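You operate a simulated robot arm through the tools that you are given. There is no shell and no other tool.

Carry out the task below with a simulated robot arm. There is one attempt and no reset: what you move stays moved.

JOB
Clean the dusty stub in the purple cleaner for 2 minutes.
Fine: it is one of the dark stub rack's; drawer shut; wait till the lamp is out.

The check looks at the end state, three seconds after you hand in, the way a careful person would. Anything else that was tipped, shoved, dropped, spilled or broken makes it a failure.

ROBOT AND FRAMES
A 7-joint arm with a fingered hand, fixed in place. Base frame: the origin is on the floor under the middle of its stand, x ahead of it, y to its left, z up. Lengths are in m, angles in degrees, forces in N, time in s.
With the tool pointing down near the work surface it reaches from about 0.2 to 0.8 m from the base axis. Its first joint turns from -69.0 to 172.0 degrees. Payload 3.4 kg.
The tool frame sits at the grasp point between the pads (the TCP): z along the fingers, y along the line on which they close. The tips reach 0.039 m beyond it. The gripper opens to 0.18 m; its body begins 0.111 m behind the TCP. The gripper is a hand of 3 fingers: y runs from the thumb to the fingers, the wrist lies at [0, 0, -0.262] in the tool frame, and closing takes about 1.5 s.
Orientation is that of the tool frame in the base frame, as a unit quaternion [w, x, y, z]. With the fingers straight down and closing along the base's y, the tool's x points along the base's -x, its y along +y and its z along -z.

CONTROLS
- The arm moves only by the tool servo_tool. Its argument "targets" is a list of rows, each a list of 6 numbers: the shift along the base's x, y, z in m, then the turn, a rotation vector about the base's x, y, z in degrees. In form: [[tx, ty, tz, rx, ry, rz], ...]. A call has 1 to 20 rows; each row shifts and turns the commanded pose from where the row before left it. "hand" is the opening, from 0 (shut) to 1 (fully open), set as the call begins (left out, the last holds). Each row takes 0.2 s and may step no farther than 0.05 m and 8.6 degrees from the row before; otherwise, or with a gripper value out of range, the whole call is refused. Where a pose cannot be reached the arm comes as near as it can. A force on the tool above 40 N (or 10 N above the force at the start of the call, whichever is more), or a blocked arm, ends the call early, and 0.2 s more pass. The fingers move at their own pace (about 0.072 m/s each) and stop on an object; they squeeze with about 26 N. The grip force told is the motor's: it shows also when the fingers shut on nothing. Time passes only in rows, and 0.2 s behind the last, so rows that do not move let the fingers close. The reply holds the time, the measured pose of the TCP, the force on the tool along the base axes, the opening and the grip force, in the units named above and with some noise, with the torque about the TCP (base axes, N m) and any sound that the robot's microphone picked up.
- Cameras (640 x 400 px; columns grow to the right, rows downward): "scene" is fixed at [0.051, -0.653, 1.5127]; the picture's right is [0.26, -0.97, 0.00], its down [-0.68, -0.18, -0.71] and it looks along [0.69, 0.19, -0.70] (base axes); focal length 339 px, centre (320, 200). "wrist" rides on the gripper at [0.063, -0.036, -0.128] in the tool frame; the picture's right is [0.50, 0.87, 0.00], its down [-0.75, 0.44, -0.49] and it looks along [-0.43, 0.25, 0.87] (tool axes); focal length 226 px, centre (320, 200). There is no depth. A picture from a camera that has moved, and an enlarged one, comes with that camera's place and axes in the base frame and with its lens.
- snapshot(camera): a new picture of that camera. The clock stands still meanwhile.
- raise_lower(by): moves the trunk up (or, below 0, down) by that many m; the arm rides with it, the base frame stays. It gives what a move gives, with no picture.
- move_fingers(finger1, finger2, thumb_bend): sets how far each is bent, from 0 (flat) to 1 (curled in); at 0.3 the hand is open as for a grip, at 0.7 the pads meet at the TCP. One left out holds its place. A second passes; each finger stops where it meets its share of the squeeze, and holds until it gets a number again. A gripper value or a shape takes the hand back. It gives what a move gives, with no picture; readings hold the bend of each and the force on the fingers (four entries, about 0 where the hand has none), thumb and palm.
- preshape(shape): the hand has 3 fingers and takes this shape, open, in about a second: jaw (thumb against the fingers, like two jaws); tri (thumb and two fingers); tip (a fingertip pinch); poke (one finger out to press); point (the index stretched); flat (the hand flat); cup (the hand cupped); fist (a fist). The gripper value then closes the fingers along that shape, each until it touches; the sizes above hold for jaw. It gives what a move gives, with no picture.
- zoom(camera, box): a new picture of the part [left, top, right, bottom] of that camera's present view, enlarged. The clock stands still meanwhile.
- job_done(): hands the job in; it is judged then, once.

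Places have to be worked out from the pictures, the camera data and where the tool is seen. Open the gripper and draw the arm clear of the work before you hand the job in, unless the task says otherwise.

The tools are called after "Call:" by a JSON object that holds its "method" and its "body". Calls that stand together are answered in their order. servo_tool: Moves the arm, as the interface text tells. Its arguments: {"type":"object","properties":{"targets":{"type":"array"},"hand":{"type":"number"}},"required":["targets"]} The other tools are called the same way: raise_lower (by) moves the trunk up or down; preshape (shape) gives the hand a shape; move_fingers (finger1, finger2, thumb_bend) moves the fingers one by one; snapshot (camera) takes a picture; zoom (camera, box) takes an enlarged picture of a part of a camera's view; job_done () hands the job in.

At the start:

```text
time: 0.0
position: [0.3715, -0.4136, 1.1929]
ee_rot: [-0.001, 0.0, 1.0, 0.0]
contact_force: [-0.2, 0.6, 0.0]
torque: [-0.01, 0.0, 0.0]
opening: 0.1799
finger_force: 0.0
shape: jaw
bend: [0.3, 0.3, 0.3]
finger forces: [0.1, 0.1, 0.0, 0.1, 0.0, 0.1]
trunk travel left (down, up): [-0.175, 0.367]
```

scene: 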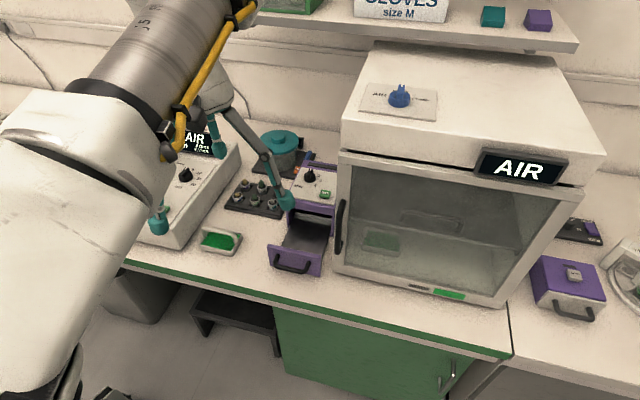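
wrist: 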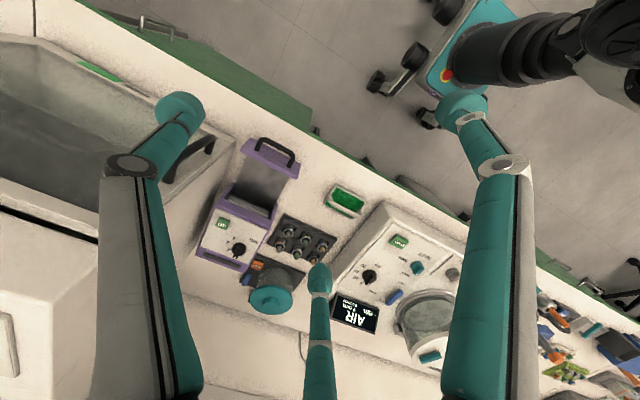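

The pictures show a purple cleaner with an open drawer, a dark rack with stubs beside it, and other devices. I zoom in on the scene to learn details.

Call:
{"method": "zoom", "body": {"camera": "scene", "box": [210, 120, 370, 290]}}

Call:
{"method": "zoom", "body": {"camera": "wrist", "box": [180, 120, 380, 320]}}

Call:
{"method": "zoom", "body": {"camera": "scene", "box": [500, 200, 640, 340]}}

```text
2.35 times, centred on (290, 205) of scene
camera zoom: at [0.051, -0.653, 1.5127], right [0.26, -0.97, 0.0], down [-0.68, -0.18, -0.71], along [0.69, 0.19, -0.7], focal length 797 px, centre (391, 188)
```

zoom: 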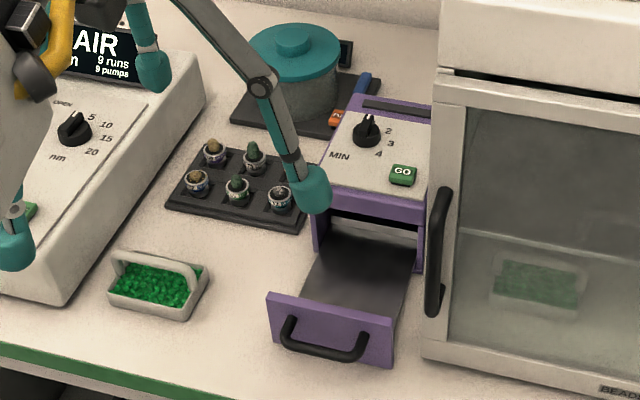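

```text
2.00 times, centred on (280, 220) of wrist
camera zoom: at [0.3099, -0.4492, 1.3209], right [-0.5, 0.87, 0.0], down [0.75, 0.43, 0.49], along [0.43, 0.25, -0.87], focal length 452 px, centre (400, 160)
```

zoom: 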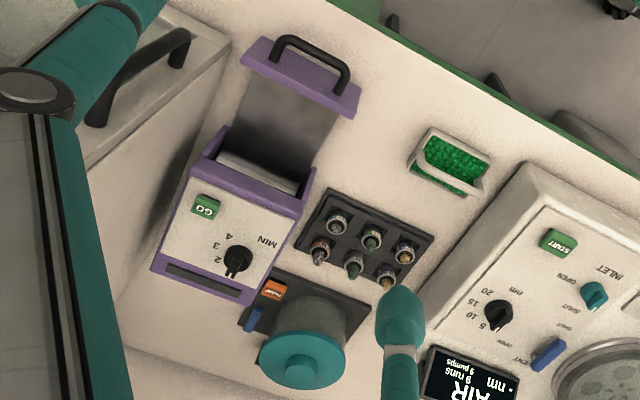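

```text
2.86 times, centred on (570, 270) of scene
camera zoom: at [0.051, -0.653, 1.5127], right [0.26, -0.97, 0.0], down [-0.68, -0.18, -0.71], along [0.69, 0.19, -0.7], focal length 968 px, centre (-394, 0)
```

zoom: 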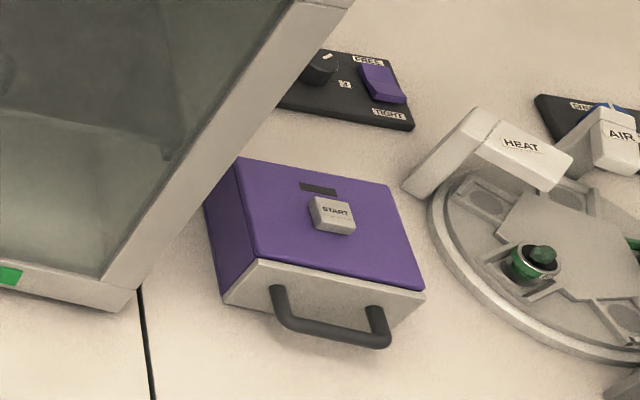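

The cleaner with the MIN dial (GO near (0.71,-0.49,0.87)) has its drawer open, and the rack of six stubs sits near (0.73,-0.25). I move the camera closer, keeping clear of the glass cabinet (front-left corner about (0.56,-0.55)).

Call:
{"method": "servo_tool", "body": {"targets": [[0.025, 0.01, -0.035, 0, 0, 0], [0.025, 0.01, -0.04, 0, 0, 0], [0.025, 0.01, -0.04, 0, 0, 0], [0.025, 0.01, -0.04, 0, 0, 0], [0, 0, 0, 0, 0, 0]]}}

```text
time: 1.2
position: [0.4706, -0.3675, 1.0414]
ee_rot: [0.001, 0.0, 1.0, -0.002]
contact_force: [-0.3, -0.3, -0.6]
torque: [0.01, -0.05, 0.0]
opening: 0.1798
finger_force: 0.0
shape: jaw
bend: [0.3, 0.3, 0.3]
finger forces: [0.0, 0.0, 0.0, 0.0, 0.0, 0.1]
trunk travel left (down, up): [-0.175, 0.367]
```

The arm moved to (0.47,-0.37,1.04) with no contact. I take close pictures now.

Call:
{"method": "snapshot", "body": {"camera": "wrist"}}

Call:
{"method": "snapshot", "body": {"camera": "scene"}}

```text
taken
camera wrist: at [0.4074, -0.4023, 1.1692], right [-0.5, 0.87, 0.0], down [0.75, 0.44, 0.49], along [0.43, 0.24, -0.87], focal length 226 px, centre (320, 200)
```

wrist: 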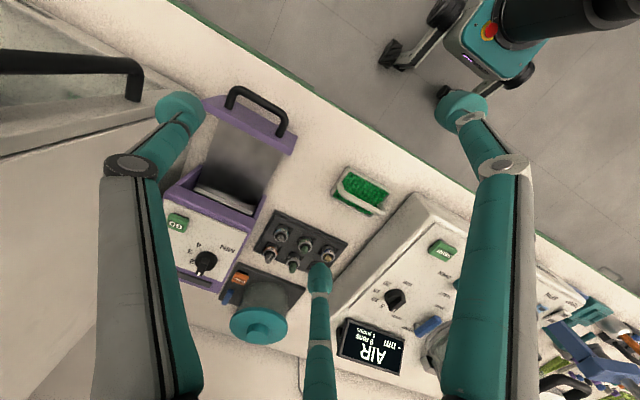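

```text
taken
```

scene: 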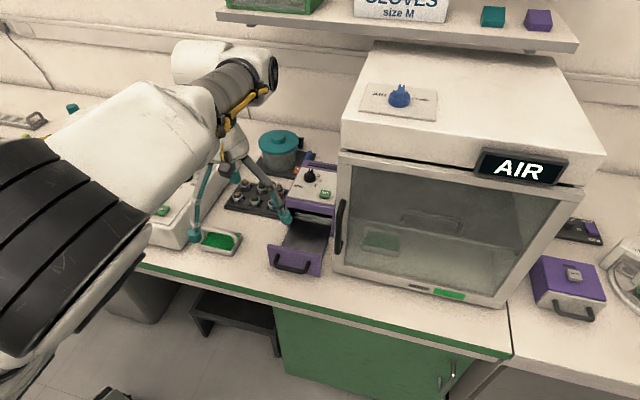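

Call:
{"method": "zoom", "body": {"camera": "wrist", "box": [230, 200, 360, 300]}}

Call:
{"method": "zoom", "body": {"camera": "wrist", "box": [150, 80, 310, 300]}}

Call:
{"method": "zoom", "body": {"camera": "scene", "box": [215, 150, 345, 285]}}

```text
4.00 times, centred on (295, 250) of wrist
camera zoom: at [0.4074, -0.4023, 1.1692], right [-0.5, 0.87, 0.0], down [0.75, 0.44, 0.49], along [0.43, 0.24, -0.87], focal length 904 px, centre (420, 0)
```

zoom: 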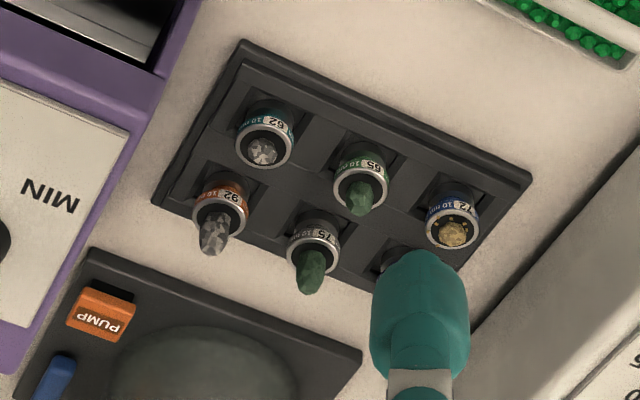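

```text
1.82 times, centred on (230, 190) of wrist
camera zoom: at [0.4074, -0.4023, 1.1692], right [-0.5, 0.87, 0.0], down [0.75, 0.44, 0.49], along [0.43, 0.24, -0.87], focal length 411 px, centre (484, 218)
```

zoom: 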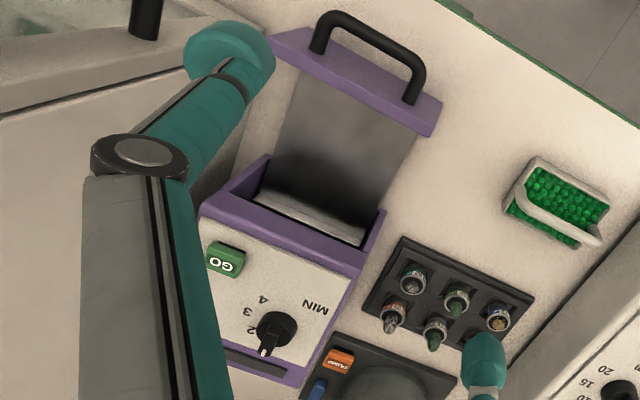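

```text
2.96 times, centred on (280, 218) of scene
camera zoom: at [0.051, -0.653, 1.5127], right [0.26, -0.97, 0.0], down [-0.68, -0.18, -0.71], along [0.69, 0.19, -0.7], focal length 1004 px, centre (438, 148)
```

zoom: 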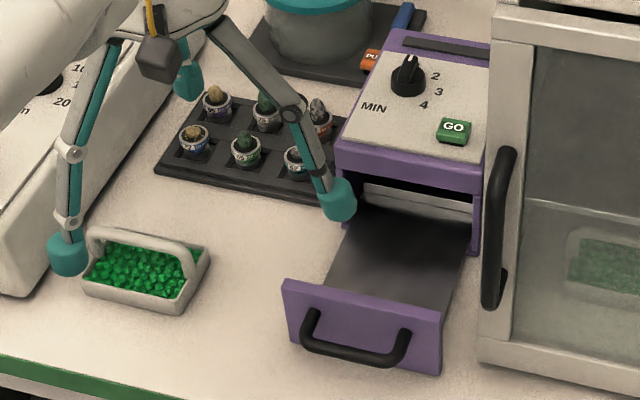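

The stubs carry different samples and number labels; I can't yet tell which is dusty. I try the fingertip pinch shape here in free space to see how the fingers sit and clear the view.

Call:
{"method": "preshape", "body": {"shape": "tip"}}

Call:
{"method": "snapshot", "body": {"camera": "wrist"}}

Call:
{"method": "zoom", "body": {"camera": "scene", "box": [150, 30, 350, 280]}}

```text
time: 2.1
position: [0.4714, -0.3663, 1.0405]
ee_rot: [0.0, -0.001, 1.0, -0.002]
contact_force: [0.5, 0.1, -0.3]
torque: [0.0, -0.02, -0.03]
opening: 0.18
finger_force: 0.0
shape: tip
bend: [0.3, 0.3, 0.3]
finger forces: [0.1, 0.0, 0.0, 0.1, 0.1, 0.0]
trunk travel left (down, up): [-0.175, 0.367]
```

```text
taken
camera wrist: at [0.4085, -0.4024, 1.1687], right [-0.5, 0.87, 0.0], down [0.75, 0.44, 0.49], along [0.43, 0.24, -0.87], focal length 226 px, centre (320, 200)
```

wrist: 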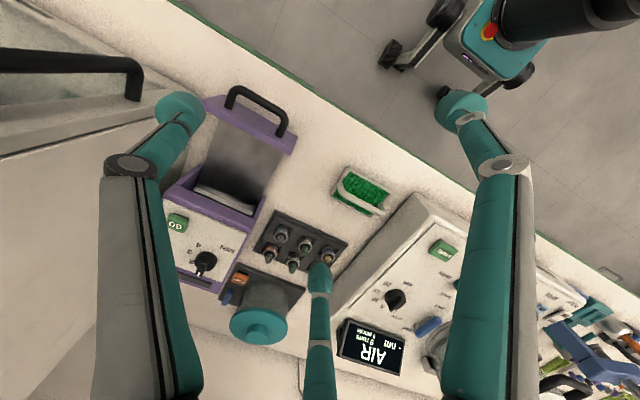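

```text
1.60 times, centred on (250, 155) of scene
camera zoom: at [0.051, -0.653, 1.5127], right [0.26, -0.97, 0.0], down [-0.68, -0.18, -0.71], along [0.69, 0.19, -0.7], focal length 542 px, centre (432, 272)
```

zoom: 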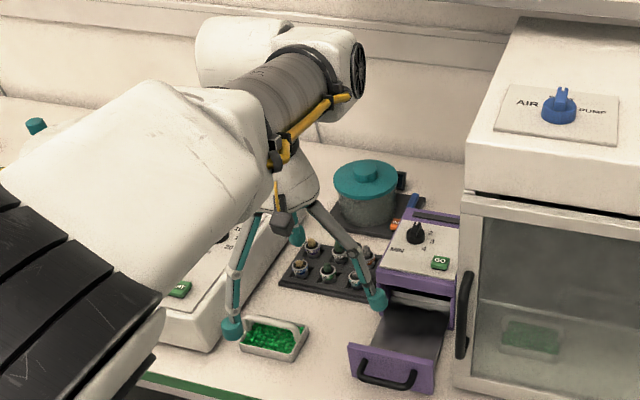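

The open tip shape looks the same as jaw. I close the hand partway in free space to see how the fingers come together.

Call:
{"method": "servo_tool", "body": {"targets": [[0, 0, 0, 0, 0, 0], [0, 0, 0, 0, 0, 0], [0, 0, 0, 0, 0, 0], [0, 0, 0, 0, 0, 0], [0, 0, 0, 0, 0, 0], [0, 0, 0, 0, 0, 0]], "hand": 0.3}}

Call:
{"method": "snapshot", "body": {"camera": "wrist"}}

Call:
{"method": "zoom", "body": {"camera": "scene", "box": [150, 30, 350, 280]}}

```text
time: 3.5
position: [0.4706, -0.3658, 1.0402]
ee_rot: [0.001, 0.001, 1.0, -0.001]
contact_force: [-0.2, 0.0, -0.3]
torque: [0.02, -0.02, 0.04]
opening: 0.0542
finger_force: 0.1
shape: tip
bend: [0.72, 0.72, 0.74]
finger forces: [0.1, 0.0, 0.1, 0.0, 0.0, 0.0]
trunk travel left (down, up): [-0.175, 0.367]
```

```text
taken
camera wrist: at [0.4085, -0.4024, 1.1687], right [-0.5, 0.87, 0.0], down [0.75, 0.44, 0.49], along [0.43, 0.24, -0.87], focal length 226 px, centre (320, 200)
```

wrist: 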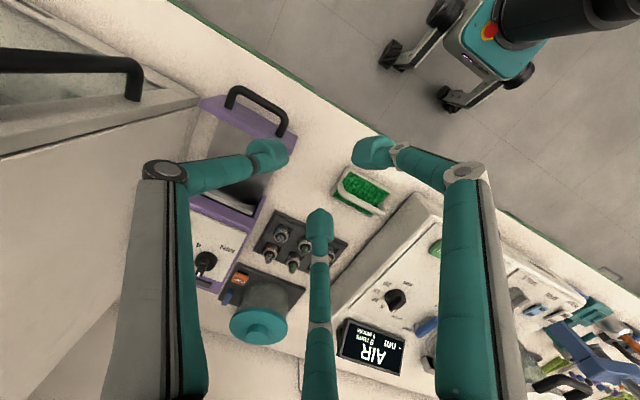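

```text
1.60 times, centred on (250, 155) of scene
camera zoom: at [0.051, -0.653, 1.5127], right [0.26, -0.97, 0.0], down [-0.68, -0.18, -0.71], along [0.69, 0.19, -0.7], focal length 542 px, centre (432, 272)
```

zoom: 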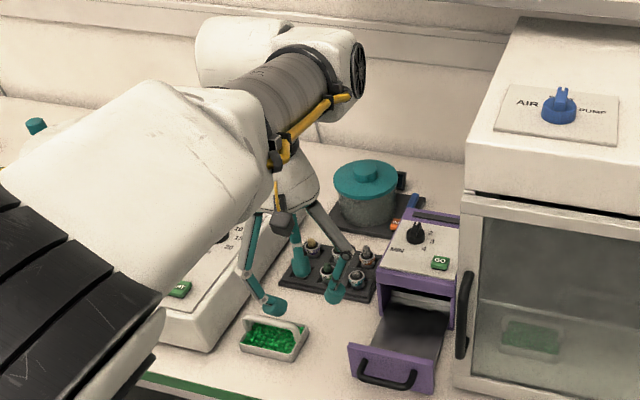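

All three fingers converge on the TCP, good for a round stub. I open again and move over toward the rack to view the stubs close up.

Call:
{"method": "servo_tool", "body": {"targets": [[0.03, 0.013, -0.016, 0, 0, 0], [0.036, 0.013, -0.016, 0, 0, 0], [0.036, 0.013, -0.016, 0, 0, 0], [0.036, 0.013, -0.016, 0, 0, 0], [0.036, 0.013, -0.016, 0, 0, 0], [0, 0, 0, 0, 0, 0]], "hand": 1.0}}

Call:
{"method": "snapshot", "body": {"camera": "wrist"}}

```text
time: 4.9
position: [0.6463, -0.3042, 0.9615]
ee_rot: [0.002, -0.001, 1.0, -0.002]
contact_force: [0.1, 0.6, 0.4]
torque: [-0.02, -0.03, -0.02]
opening: 0.1797
finger_force: 0.0
shape: tip
bend: [0.3, 0.3, 0.3]
finger forces: [0.0, 0.1, 0.0, 0.0, 0.0, 0.0]
trunk travel left (down, up): [-0.175, 0.367]
```

```text
taken
camera wrist: at [0.5828, -0.3392, 1.0894], right [-0.5, 0.87, 0.0], down [0.75, 0.44, 0.49], along [0.43, 0.24, -0.87], focal length 226 px, centre (320, 200)
```

wrist: 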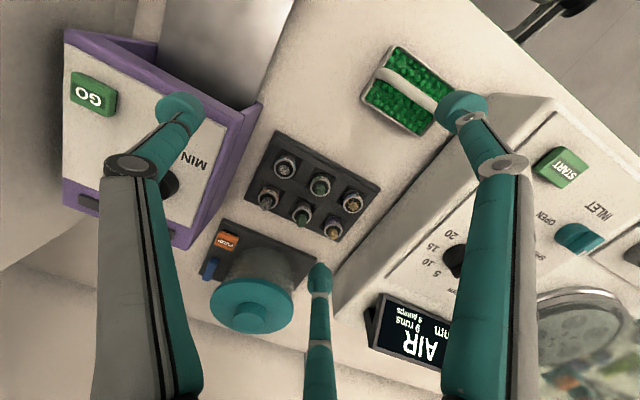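

Now the whole rack is visible between the fingers. I enlarge each part.

Call:
{"method": "zoom", "body": {"camera": "wrist", "box": [240, 130, 390, 250]}}

Call:
{"method": "zoom", "body": {"camera": "wrist", "box": [255, 145, 315, 220]}}

Call:
{"method": "zoom", "body": {"camera": "wrist", "box": [290, 165, 370, 245]}}

```text
3.33 times, centred on (315, 190) of wrist
camera zoom: at [0.5828, -0.3392, 1.0894], right [-0.5, 0.87, 0.0], down [0.75, 0.44, 0.49], along [0.43, 0.24, -0.87], focal length 754 px, centre (337, 233)
```

zoom: 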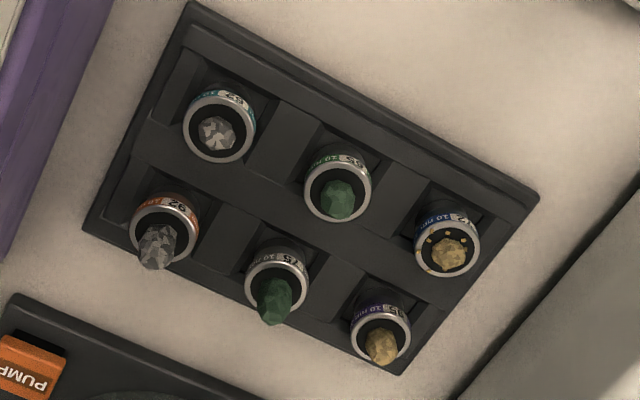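

```text
5.33 times, centred on (285, 182) of wrist
camera zoom: at [0.5828, -0.3392, 1.0894], right [-0.5, 0.87, 0.0], down [0.75, 0.44, 0.49], along [0.43, 0.24, -0.87], focal length 1206 px, centre (507, 293)
```

zoom: 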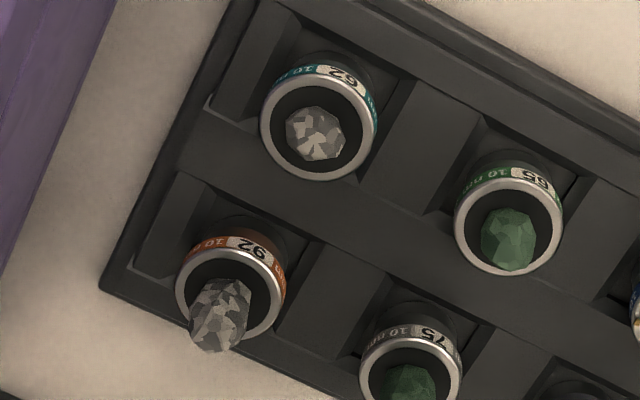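

```text
5.00 times, centred on (330, 205) of wrist
camera zoom: at [0.5828, -0.3392, 1.0894], right [-0.5, 0.87, 0.0], down [0.75, 0.44, 0.49], along [0.43, 0.24, -0.87], focal length 1130 px, centre (270, 175)
```

zoom: 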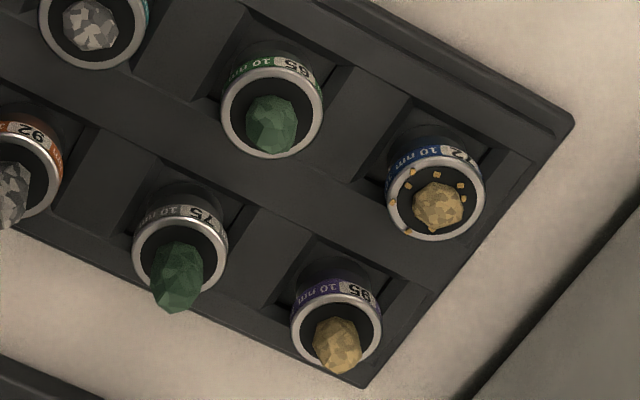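

Stub 72 (blue band, front row, +y end) has loose yellow flecks around its sample – it is the dusty one; the others are clean. I zoom the scene camera on the rack, drawer and dial for heights.

Call:
{"method": "zoom", "body": {"camera": "scene", "box": [220, 165, 300, 225]}}

Call:
{"method": "zoom", "body": {"camera": "scene", "box": [260, 150, 350, 280]}}

Call:
{"method": "zoom", "body": {"camera": "wrist", "box": [60, 20, 220, 250]}}

```text
6.67 times, centred on (260, 195) of scene
camera zoom: at [0.051, -0.653, 1.5127], right [0.26, -0.97, 0.0], down [-0.68, -0.18, -0.71], along [0.69, 0.19, -0.7], focal length 2259 px, centre (720, 233)
```

zoom: 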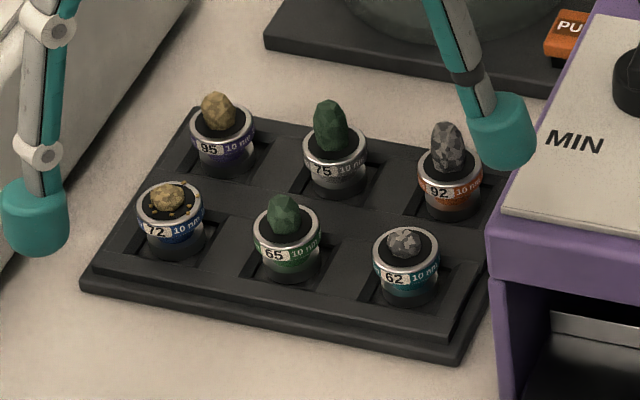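

```text
3.08 times, centred on (305, 215) of scene
camera zoom: at [0.051, -0.653, 1.5127], right [0.26, -0.97, 0.0], down [-0.68, -0.18, -0.71], along [0.69, 0.19, -0.7], focal length 1042 px, centre (366, 154)
```

zoom: 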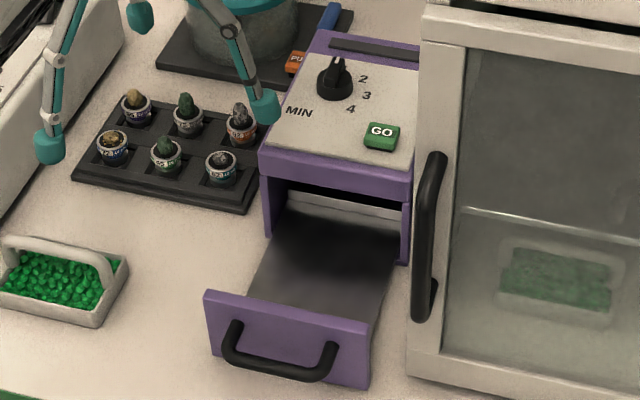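

```text
1.74 times, centred on (140, 135) of wrist
camera zoom: at [0.5828, -0.3392, 1.0894], right [-0.5, 0.87, 0.0], down [0.75, 0.44, 0.49], along [0.43, 0.24, -0.87], focal length 393 px, centre (633, 313)
```

zoom: 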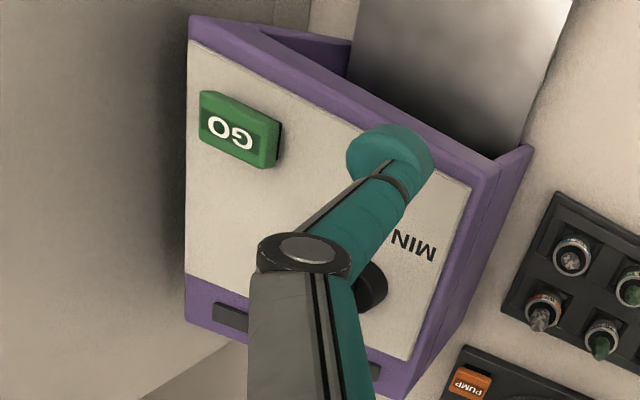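

The dial pointer isn't at 2 as far as I can see; I need a clear overhead look. I raise slightly and yaw the hand -75°, so the camera looks from the +y side (away from the cabinet) and the fingers are oriented for the later grasp.

Call:
{"method": "servo_tool", "body": {"targets": [[0, 0, 0.01, 0, 0, -8.33], [0, -0.01, 0.01, 0, 0, -8.33], [0, -0.01, 0.01, 0, 0, -8.33], [0, -0.015, 0.0, 0, 0, -8.33], [0, -0.015, 0, 0, 0, -8.33], [0, -0.015, 0, 0, 0, -8.33], [0, -0.015, 0, 0, 0, -8.33], [0, -0.015, 0, 0, 0, -8.33], [0, -0.015, 0, 0, 0, -8.36], [0, 0, 0, 0, 0, 0]]}}

Call:
{"method": "snapshot", "body": {"camera": "wrist"}}

Call:
{"method": "snapshot", "body": {"camera": "scene"}}

```text
time: 7.1
position: [0.6445, -0.4124, 0.99]
ee_rot: [-0.002, 0.61, 0.792, -0.002]
contact_force: [0.5, 0.1, -0.4]
torque: [0.03, -0.01, -0.04]
opening: 0.1801
finger_force: 0.0
shape: tip
bend: [0.3, 0.3, 0.3]
finger forces: [0.0, 0.0, 0.0, 0.0, 0.0, 0.1]
trunk travel left (down, up): [-0.175, 0.367]
```

```text
taken
camera wrist: at [0.5946, -0.3607, 1.1178], right [0.71, 0.71, 0.0], down [0.62, -0.62, 0.49], along [0.34, -0.35, -0.87], focal length 226 px, centre (320, 200)
```

wrist: 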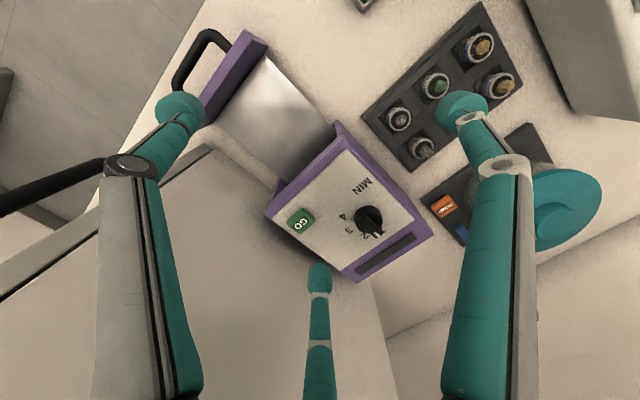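

```text
taken
```

scene: 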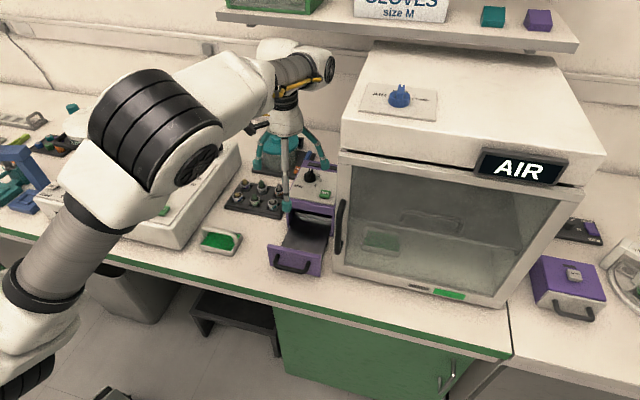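

Call:
{"method": "zoom", "body": {"camera": "wrist", "box": [260, 120, 440, 285]}}

Call:
{"method": "zoom", "body": {"camera": "wrist", "box": [325, 175, 405, 255]}}

Call:
{"method": "zoom", "body": {"camera": "wrist", "box": [150, 20, 350, 200]}}

```text
2.42 times, centred on (350, 202) of wrist
camera zoom: at [0.5946, -0.3607, 1.1178], right [0.71, 0.71, 0.0], down [0.62, -0.62, 0.49], along [0.34, -0.35, -0.87], focal length 548 px, centre (247, 194)
```

zoom: 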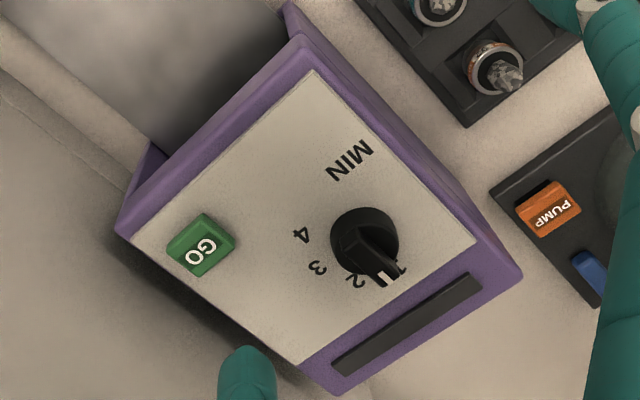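

```text
5.00 times, centred on (365, 215) of wrist
camera zoom: at [0.5946, -0.3607, 1.1178], right [0.71, 0.71, 0.0], down [0.62, -0.62, 0.49], along [0.34, -0.35, -0.87], focal length 1130 px, centre (95, 125)
```

zoom: 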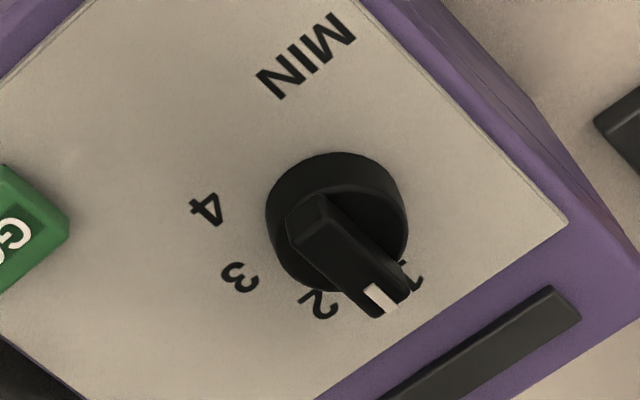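

```text
2.22 times, centred on (250, 110) of wrist
camera zoom: at [0.5946, -0.3607, 1.1178], right [0.71, 0.71, 0.0], down [0.62, -0.62, 0.49], along [0.34, -0.35, -0.87], focal length 502 px, centre (476, 400)
```

zoom: 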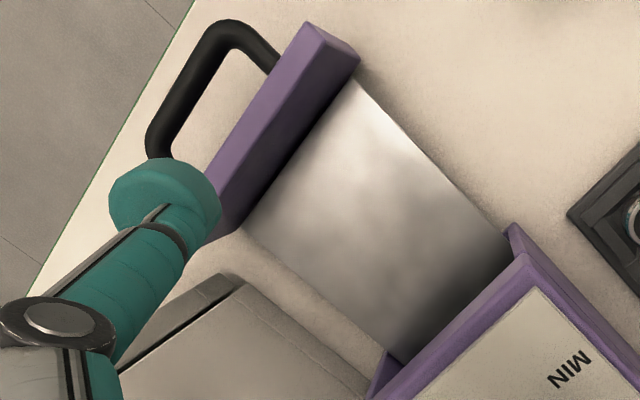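

The dial currently points to 1 (back, +x); label 2 is 45° clockwise seen from above, knob centre about (0.754,-0.433), top ≈0.897. I partly close the hand and move above the knob with yaw +45° so one finger faces the pointer end, staying high.

Call:
{"method": "servo_tool", "body": {"targets": [[0, 0, 0.0, 0, 0, 0], [0, 0, 0.0, 0, 0, 0], [0, 0, 0.0, 0, 0, 0], [0, 0, 0.0, 0, 0, 0], [0.018, -0.003, 0, 0, 0, 7.5], [0.018, -0.003, 0, 0, 0, 7.5], [0.018, -0.003, 0, 0, 0, 7.5], [0.018, -0.003, 0, 0, 0, 7.5], [0.018, -0.004, 0, 0, 0, 7.5], [0.018, -0.004, 0, 0, 0, 7.5], [0, 0, 0, 0, 0, 0]], "hand": 0.4}}

Call:
{"method": "snapshot", "body": {"camera": "wrist"}}

Call:
{"method": "zoom", "body": {"camera": "scene", "box": [220, 60, 380, 260]}}

```text
time: 9.5
position: [0.7518, -0.4349, 0.9916]
ee_rot: [0.001, 0.26, 0.966, -0.001]
contact_force: [-1.1, -0.1, 1.7]
torque: [0.02, -0.01, -0.03]
opening: 0.0719
finger_force: 0.1
shape: tip
bend: [0.72, 0.72, 0.74]
finger forces: [0.2, 0.1, 0.1, 0.0, 0.0, 0.0]
trunk travel left (down, up): [-0.175, 0.367]
```

```text
taken
camera wrist: at [0.6804, -0.4346, 1.1194], right [0.0, 1.0, 0.0], down [0.87, 0.0, 0.49], along [0.49, 0.0, -0.87], focal length 226 px, centre (320, 200)
```

wrist: 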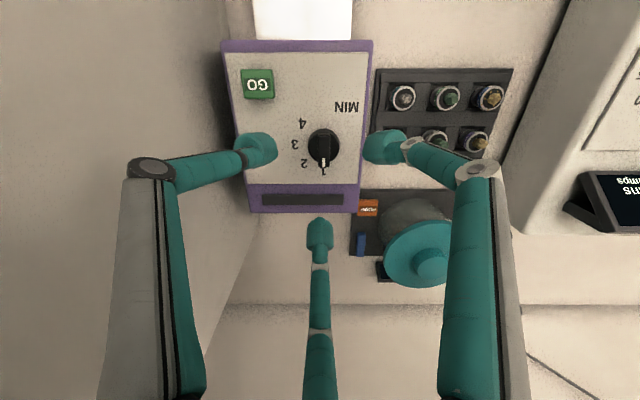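

```text
2.00 times, centred on (300, 160) of scene
camera zoom: at [0.051, -0.653, 1.5127], right [0.26, -0.97, 0.0], down [-0.68, -0.18, -0.71], along [0.69, 0.19, -0.7], focal length 678 px, centre (360, 280)
```

zoom: 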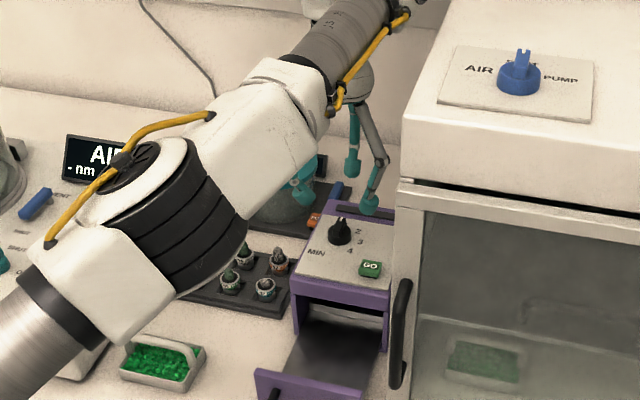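

The hand reaches above the knob. I enlarge the knob view to get its exact centre.

Call:
{"method": "zoom", "body": {"camera": "wrist", "box": [270, 90, 370, 200]}}

Call:
{"method": "zoom", "body": {"camera": "scene", "box": [280, 140, 350, 220]}}

```text
3.64 times, centred on (320, 145) of wrist
camera zoom: at [0.6804, -0.4346, 1.1194], right [0.0, 1.0, 0.0], down [0.87, 0.0, 0.49], along [0.49, 0.0, -0.87], focal length 822 px, centre (320, 400)
```

zoom: 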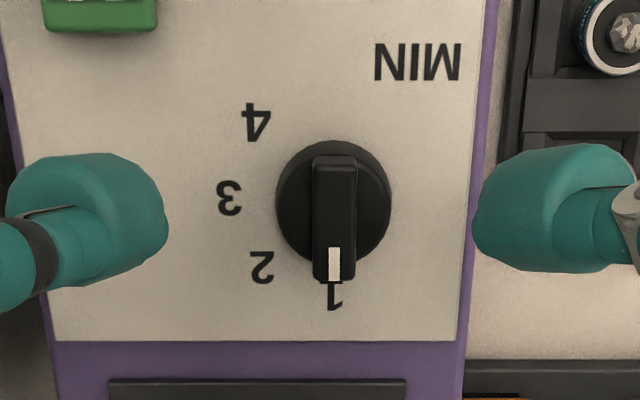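

```text
5.00 times, centred on (315, 180) of scene
camera zoom: at [0.051, -0.653, 1.5127], right [0.26, -0.97, 0.0], down [-0.68, -0.18, -0.71], along [0.69, 0.19, -0.7], focal length 1694 px, centre (345, 300)
```

zoom: 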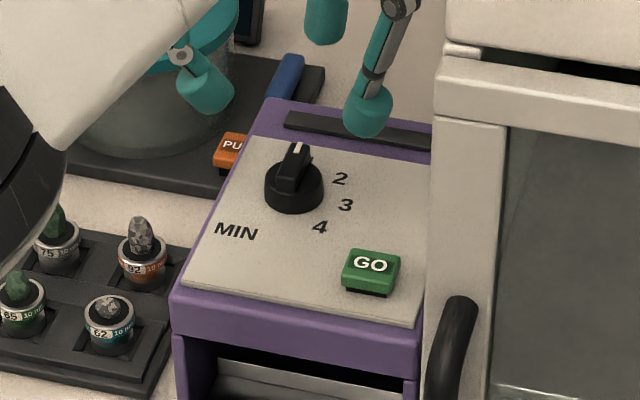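

Knob centre refined to about (0.749,-0.4305), bar 13 mm wide. Before descending I close the hand further in the free air above the knob to see where the tips end up.

Call:
{"method": "servo_tool", "body": {"targets": [[0, 0, 0, 0, 0, 0], [0, 0, 0, 0, 0, 0], [0, 0, 0, 0, 0, 0], [0, 0, 0, 0, 0, 0], [0, 0, 0, 0, 0, 0], [0, 0, 0, 0, 0, 0]], "hand": 0.1}}

Call:
{"method": "snapshot", "body": {"camera": "wrist"}}

Call:
{"method": "zoom", "body": {"camera": "scene", "box": [270, 110, 350, 210]}}

```text
time: 10.9
position: [0.7543, -0.4342, 0.9892]
ee_rot: [-0.001, 0.259, 0.966, -0.002]
contact_force: [-0.3, -0.6, 0.1]
torque: [0.02, 0.0, 0.01]
opening: 0.0185
finger_force: 0.1
shape: tip
bend: [0.71, 0.71, 0.72]
finger forces: [0.1, 0.1, 0.1, 0.1, 0.0, 0.0]
trunk travel left (down, up): [-0.175, 0.367]
```

```text
taken
camera wrist: at [0.6826, -0.4332, 1.1177], right [0.0, 1.0, 0.0], down [0.87, 0.0, 0.49], along [0.49, 0.0, -0.87], focal length 226 px, centre (320, 200)
```

wrist: 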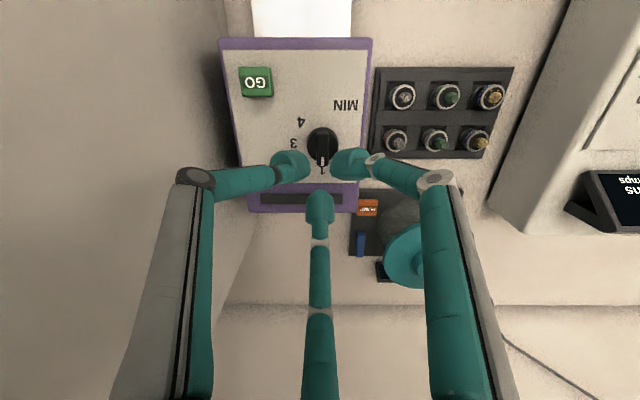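

```text
4.00 times, centred on (310, 160) of scene
camera zoom: at [0.051, -0.653, 1.5127], right [0.26, -0.97, 0.0], down [-0.68, -0.18, -0.71], along [0.69, 0.19, -0.7], focal length 1355 px, centre (360, 360)
```

zoom: 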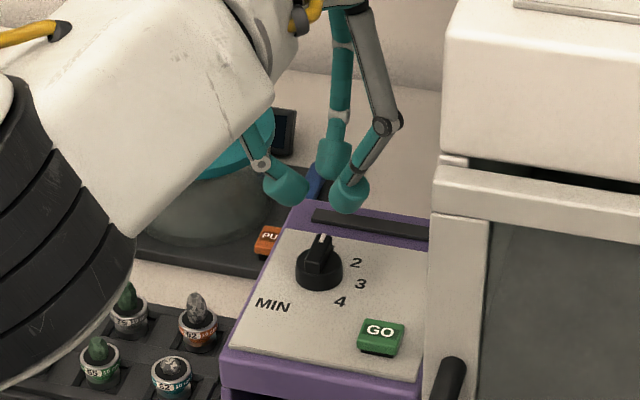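

The tips close symmetrically about the TCP, ball centres ~0.03 below it. I open to 0.35, centre over the knob (shift −4 mm x, +4.5 mm y) and descend so tips stay ~5 mm above the panel.

Call:
{"method": "servo_tool", "body": {"targets": [[-0.004, 0.0045, 0, 0, 0, 0], [0, 0, 0, 0, 0, 0], [0, 0, 0, 0, 0, 0], [0, 0, 0, 0, 0, 0], [0, 0, -0.02, 0, 0, 0], [0, 0, -0.02, 0, 0, 0], [0, 0, -0.02, 0, 0, 0], [0, 0, -0.006, 0, 0, 0], [0, 0, 0, 0, 0, 0]], "hand": 0.35}}

Call:
{"method": "zoom", "body": {"camera": "scene", "box": [270, 110, 350, 210]}}

Call:
{"method": "snapshot", "body": {"camera": "wrist"}}

```text
time: 12.9
position: [0.7494, -0.4286, 0.925]
ee_rot: [-0.001, 0.258, 0.966, -0.001]
contact_force: [0.0, 0.6, -0.8]
torque: [0.0, 0.03, 0.01]
opening: 0.0627
finger_force: 0.1
shape: tip
bend: [0.72, 0.72, 0.74]
finger forces: [0.0, 0.0, 0.0, 0.1, 0.1, 0.0]
trunk travel left (down, up): [-0.175, 0.367]
```

```text
4.00 times, centred on (310, 160) of scene
camera zoom: at [0.051, -0.653, 1.5127], right [0.26, -0.97, 0.0], down [-0.68, -0.18, -0.71], along [0.69, 0.19, -0.7], focal length 1355 px, centre (360, 360)
```

zoom: 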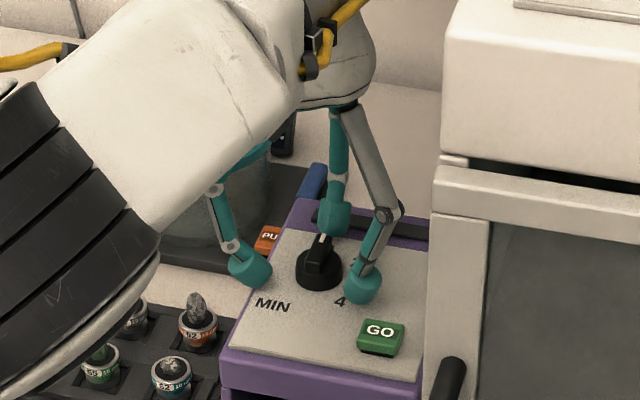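

```text
taken
camera wrist: at [0.6772, -0.4283, 1.0526], right [0.0, 1.0, 0.0], down [0.87, 0.0, 0.49], along [0.49, 0.0, -0.87], focal length 226 px, centre (320, 200)
```

wrist: 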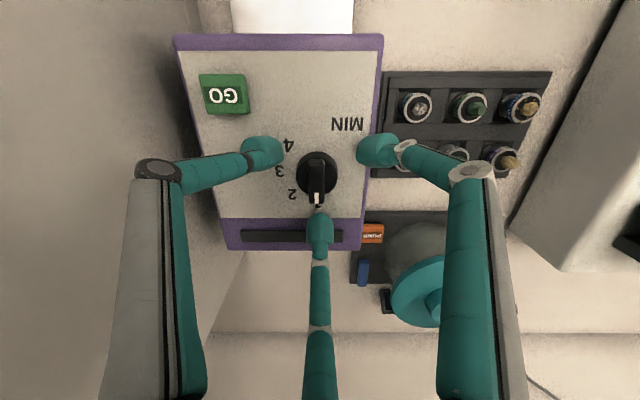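

Nearly centred (knob ~2 mm toward −y). I nudge, lower 4 mm and close gently on the knob bar.

Call:
{"method": "servo_tool", "body": {"targets": [[0, -0.002, -0.004, 0, 0, 0], [0, 0, 0, 0, 0, 0]]}}

Call:
{"method": "servo_tool", "body": {"targets": [[0, 0, 0, 0, 0, 0], [0, 0, 0, 0, 0, 0], [0, 0, 0, 0, 0, 0], [0, 0, 0, 0, 0, 0], [0, 0, 0, 0, 0, 0], [0, 0, 0, 0, 0, 0]], "hand": 0.0}}

Call:
{"method": "zoom", "body": {"camera": "scene", "box": [270, 110, 350, 210]}}

Call:
{"method": "snapshot", "body": {"camera": "wrist"}}

```text
time: 13.5
position: [0.7499, -0.4304, 0.9203]
ee_rot: [-0.001, 0.259, 0.966, -0.002]
contact_force: [-0.6, 0.0, 0.1]
torque: [0.01, -0.01, -0.01]
opening: 0.0624
finger_force: 0.0
shape: tip
bend: [0.72, 0.72, 0.74]
finger forces: [0.0, 0.0, 0.0, 0.1, 0.0, 0.0]
trunk travel left (down, up): [-0.175, 0.367]
```

```text
time: 14.9
position: [0.7492, -0.4315, 0.9201]
ee_rot: [0.0, 0.259, 0.966, -0.001]
contact_force: [-1.9, 0.8, -1.4]
torque: [0.03, 0.03, -0.03]
opening: 0.0272
finger_force: 25.4
shape: tip
bend: [0.72, 0.72, 0.74]
finger forces: [23.5, 22.9, 0.0, 0.0, 23.6, 0.0]
trunk travel left (down, up): [-0.175, 0.367]
```

```text
4.00 times, centred on (310, 160) of scene
camera zoom: at [0.051, -0.653, 1.5127], right [0.26, -0.97, 0.0], down [-0.68, -0.18, -0.71], along [0.69, 0.19, -0.7], focal length 1355 px, centre (360, 360)
```

zoom: 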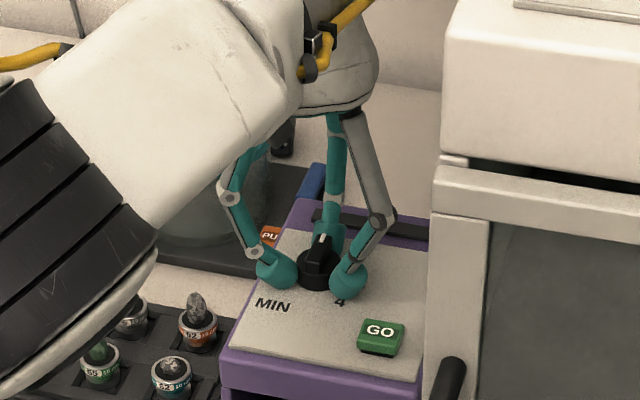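

```text
taken
camera wrist: at [0.6772, -0.4301, 1.0481], right [0.0, 1.0, 0.0], down [0.87, 0.0, 0.49], along [0.49, 0.0, -0.87], focal length 226 px, centre (320, 200)
```

wrist: 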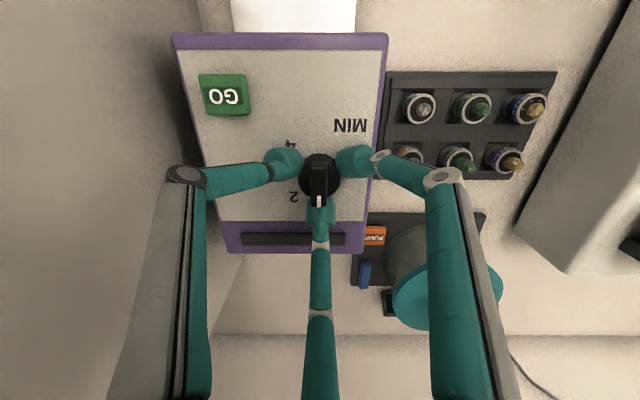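

All three fingers hold the knob skirt (~23 N each), no stray force. I twist −45° (clockwise from above) about the tool axis.

Call:
{"method": "servo_tool", "body": {"targets": [[0, 0, 0, 0, 0, -5], [0, 0, 0, 0, 0, -5], [0, 0, 0, 0, 0, -5], [0, 0, 0, 0, 0, -5], [0, 0, 0, 0, 0, -5], [0, 0, 0, 0, 0, -5], [0, 0, 0, 0, 0, -5], [0, 0, 0, 0, 0, -5], [0, 0, 0, 0, 0, -5], [0, 0, 0, 0, 0, 0]]}}

Call:
{"method": "snapshot", "body": {"camera": "wrist"}}

Call:
{"method": "zoom", "body": {"camera": "scene", "box": [270, 110, 350, 210]}}

```text
time: 17.1
position: [0.7494, -0.4318, 0.9197]
ee_rot: [-0.001, 0.609, 0.793, -0.002]
contact_force: [1.4, -4.4, -1.7]
torque: [-0.15, -0.01, 0.0]
opening: 0.0271
finger_force: 26.0
shape: tip
bend: [0.72, 0.71, 0.74]
finger forces: [22.7, 25.7, 0.0, 0.1, 24.0, 0.0]
trunk travel left (down, up): [-0.175, 0.367]
```

```text
taken
camera wrist: at [0.699, -0.3796, 1.0482], right [0.71, 0.71, 0.0], down [0.62, -0.62, 0.49], along [0.34, -0.35, -0.87], focal length 226 px, centre (320, 200)
```

wrist: 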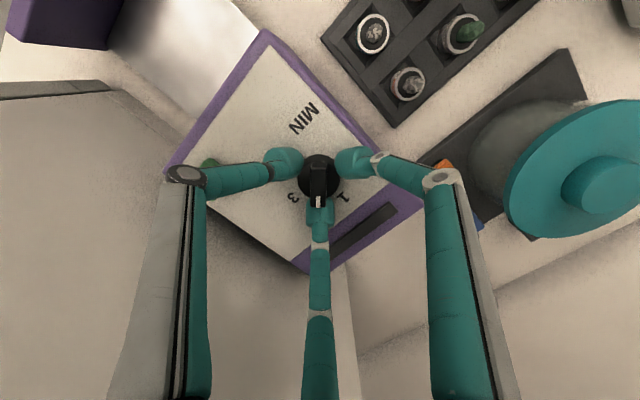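

```text
4.00 times, centred on (310, 160) of scene
camera zoom: at [0.051, -0.653, 1.5127], right [0.26, -0.97, 0.0], down [-0.68, -0.18, -0.71], along [0.69, 0.19, -0.7], focal length 1355 px, centre (360, 360)
```

zoom: 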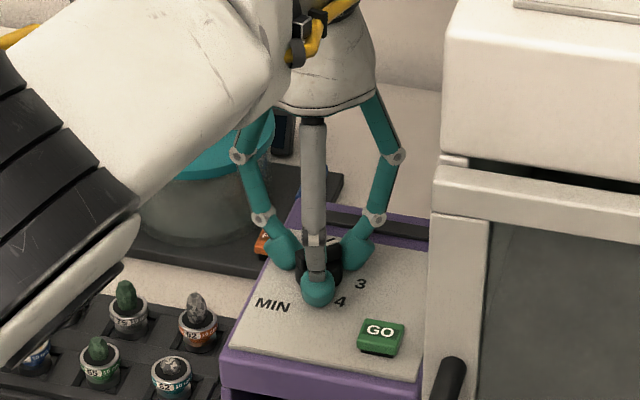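

The knob turned with the hand: the pointer now lies between labels 1 and 3, on 2. I open the fingers and lift straight up, then check.

Call:
{"method": "servo_tool", "body": {"targets": [[0, 0, 0, 0, 0, 0], [0, 0, 0, 0, 0, 0], [0, 0, 0, 0, 0, 0], [0, 0, 0, 0, 0, 0], [0, 0, 0.02, 0, 0, 0], [0, 0, 0.03, 0, 0, 0], [0, 0, 0.03, 0, 0, 0], [0, 0, 0, 0, 0, 0]], "hand": 0.35}}

Call:
{"method": "zoom", "body": {"camera": "wrist", "box": [260, 80, 420, 230]}}

Call:
{"method": "zoom", "body": {"camera": "scene", "box": [270, 140, 350, 240]}}

```text
time: 18.9
position: [0.7504, -0.4316, 1.0005]
ee_rot: [-0.002, 0.61, 0.793, -0.002]
contact_force: [-0.3, 0.2, -0.4]
torque: [0.01, 0.01, -0.03]
opening: 0.0624
finger_force: 0.1
shape: tip
bend: [0.72, 0.72, 0.74]
finger forces: [0.0, 0.0, 0.0, 0.0, 0.0, 0.1]
trunk travel left (down, up): [-0.175, 0.367]
```

```text
2.67 times, centred on (340, 155) of wrist
camera zoom: at [0.7005, -0.3793, 1.1283], right [0.71, 0.71, -0.01], down [0.62, -0.62, 0.49], along [0.34, -0.35, -0.87], focal length 603 px, centre (267, 320)
```

zoom: 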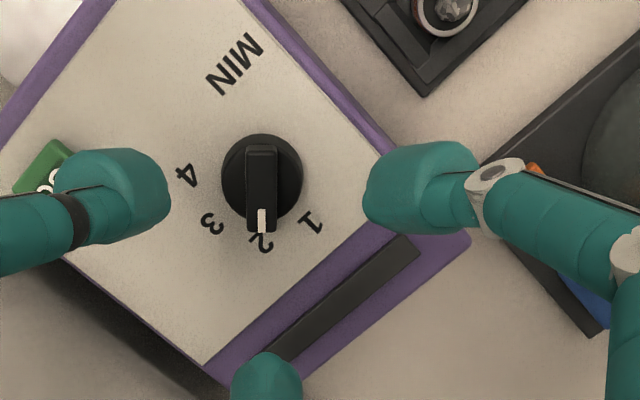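

```text
4.00 times, centred on (310, 190) of scene
camera zoom: at [0.051, -0.653, 1.5127], right [0.26, -0.97, 0.0], down [-0.68, -0.18, -0.71], along [0.69, 0.19, -0.7], focal length 1355 px, centre (360, 240)
```

zoom: 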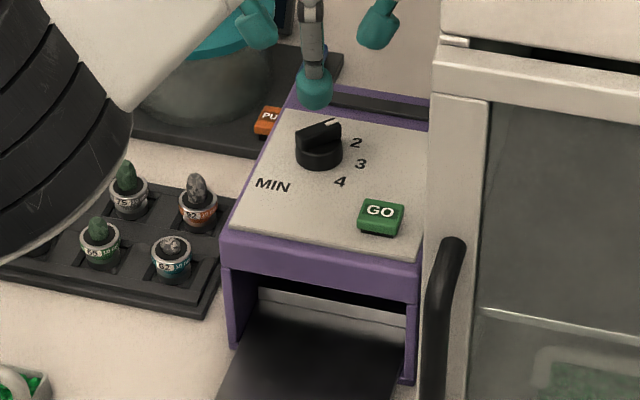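

The dial now reads 2. Next I move above stub 72 at safe height and look straight at it.

Call:
{"method": "servo_tool", "body": {"targets": [[-0.006, 0.037, 0, 0, 0, 0], [-0.006, 0.038, 0, 0, 0, 0], [-0.006, 0.038, 0, 0, 0, 0], [-0.006, 0.038, 0, 0, 0, 0], [-0.007, 0.038, 0, 0, 0, 0], [-0.007, 0.037, 0, 0, 0, 0], [0, 0, 0, 0, 0, 0]]}}

Call:
{"method": "snapshot", "body": {"camera": "wrist"}}

Call:
{"method": "snapshot", "body": {"camera": "scene"}}

```text
time: 20.5
position: [0.7276, -0.3059, 1.0008]
ee_rot: [-0.003, 0.607, 0.795, 0.0]
contact_force: [-0.5, -0.7, 0.6]
torque: [-0.03, 0.0, 0.0]
opening: 0.0628
finger_force: 0.1
shape: tip
bend: [0.72, 0.72, 0.74]
finger forces: [0.0, 0.0, 0.2, 0.0, 0.0, 0.0]
out of reach, approached as far as the arm can: row 4, 5, 6
trunk travel left (down, up): [-0.175, 0.367]
```

```text
taken
camera wrist: at [0.6778, -0.2546, 1.1282], right [0.7, 0.71, 0.0], down [0.62, -0.61, 0.49], along [0.35, -0.34, -0.87], focal length 226 px, centre (320, 200)
```

wrist: 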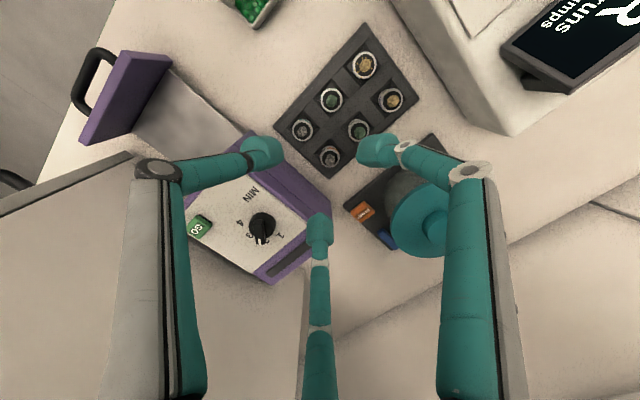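

```text
taken
```

scene: 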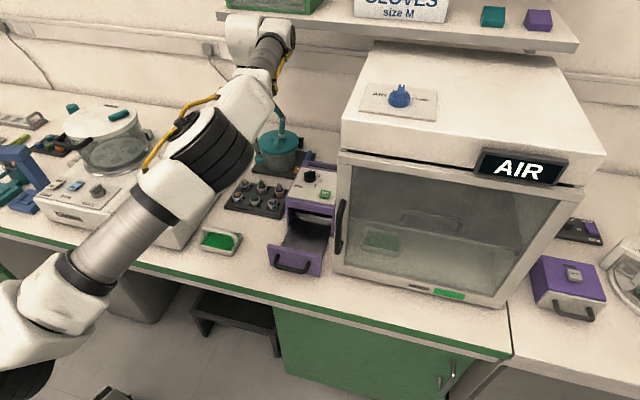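

The arm hit a wrist limit at this yaw. The three fingers are symmetric, so I rotate +120° to the equivalent orientation (yaw +45°) at this height.

Call:
{"method": "servo_tool", "body": {"targets": [[0, 0, 0, 0, 0, 8], [0, 0, 0, 0, 0, 8], [0, 0, 0, 0, 0, 8], [0, 0, 0, 0, 0, 8], [0, 0, 0, 0, 0, 8], [0, 0, 0, 0, 0, 8], [0, 0, 0, 0, 0, 8], [0, 0, 0, 0, 0, 8], [0, 0, 0, 0, 0, 8], [0, 0, 0, 0, 0, 8], [0, 0, 0, 0, 0, 8], [0, 0, 0, 0, 0, 8], [0, 0, 0, 0, 0, 8], [0, 0, 0, 0, 0, 8], [0, 0, 0, 0, 0, 8], [0, 0, 0, 0, 0, 0]]}}

Call:
{"method": "snapshot", "body": {"camera": "wrist"}}

```text
time: 23.9
position: [0.7269, -0.3059, 1.0009]
ee_rot: [0.001, -0.384, 0.924, -0.001]
contact_force: [0.8, 0.1, -0.8]
torque: [-0.03, 0.02, -0.01]
opening: 0.0624
finger_force: 0.1
shape: tip
bend: [0.72, 0.72, 0.74]
finger forces: [0.1, 0.0, 0.1, 0.1, 0.0, 0.1]
trunk travel left (down, up): [-0.175, 0.367]
```

```text
taken
camera wrist: at [0.7075, -0.374, 1.1289], right [-0.97, 0.26, 0.0], down [0.22, 0.84, 0.49], along [0.13, 0.47, -0.87], focal length 226 px, centre (320, 200)
```

wrist: 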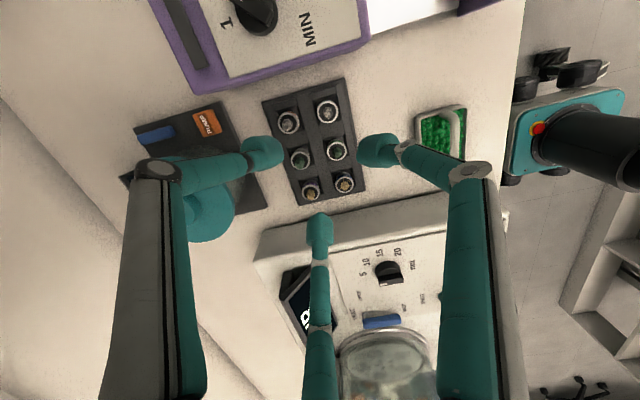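

Now the yaw is +45° and the rack is nicely in view. I enlarge to locate stub 72 precisely.

Call:
{"method": "zoom", "body": {"camera": "wrist", "box": [260, 80, 370, 210]}}

Call:
{"method": "zoom", "body": {"camera": "scene", "box": [210, 160, 300, 225]}}

```text
3.08 times, centred on (315, 145) of wrist
camera zoom: at [0.7075, -0.374, 1.1289], right [-0.97, 0.26, 0.0], down [0.22, 0.84, 0.49], along [0.13, 0.47, -0.87], focal length 696 px, centre (335, 369)
```

zoom: 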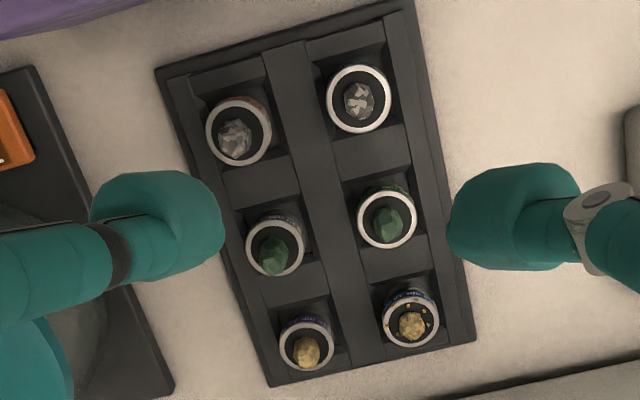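

```text
6.15 times, centred on (255, 192) of scene
camera zoom: at [0.051, -0.653, 1.5127], right [0.26, -0.97, 0.0], down [-0.68, -0.18, -0.71], along [0.69, 0.19, -0.7], focal length 2085 px, centre (720, 246)
```

zoom: 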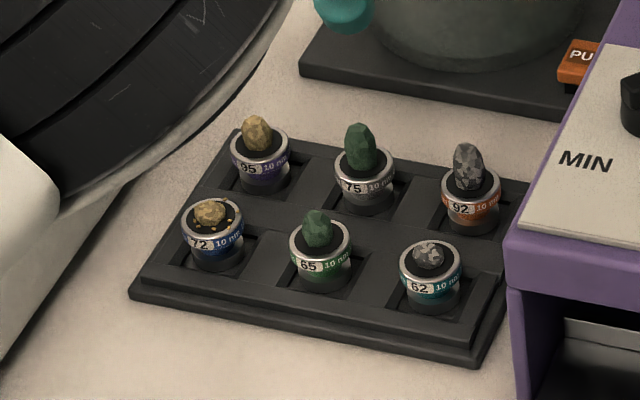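

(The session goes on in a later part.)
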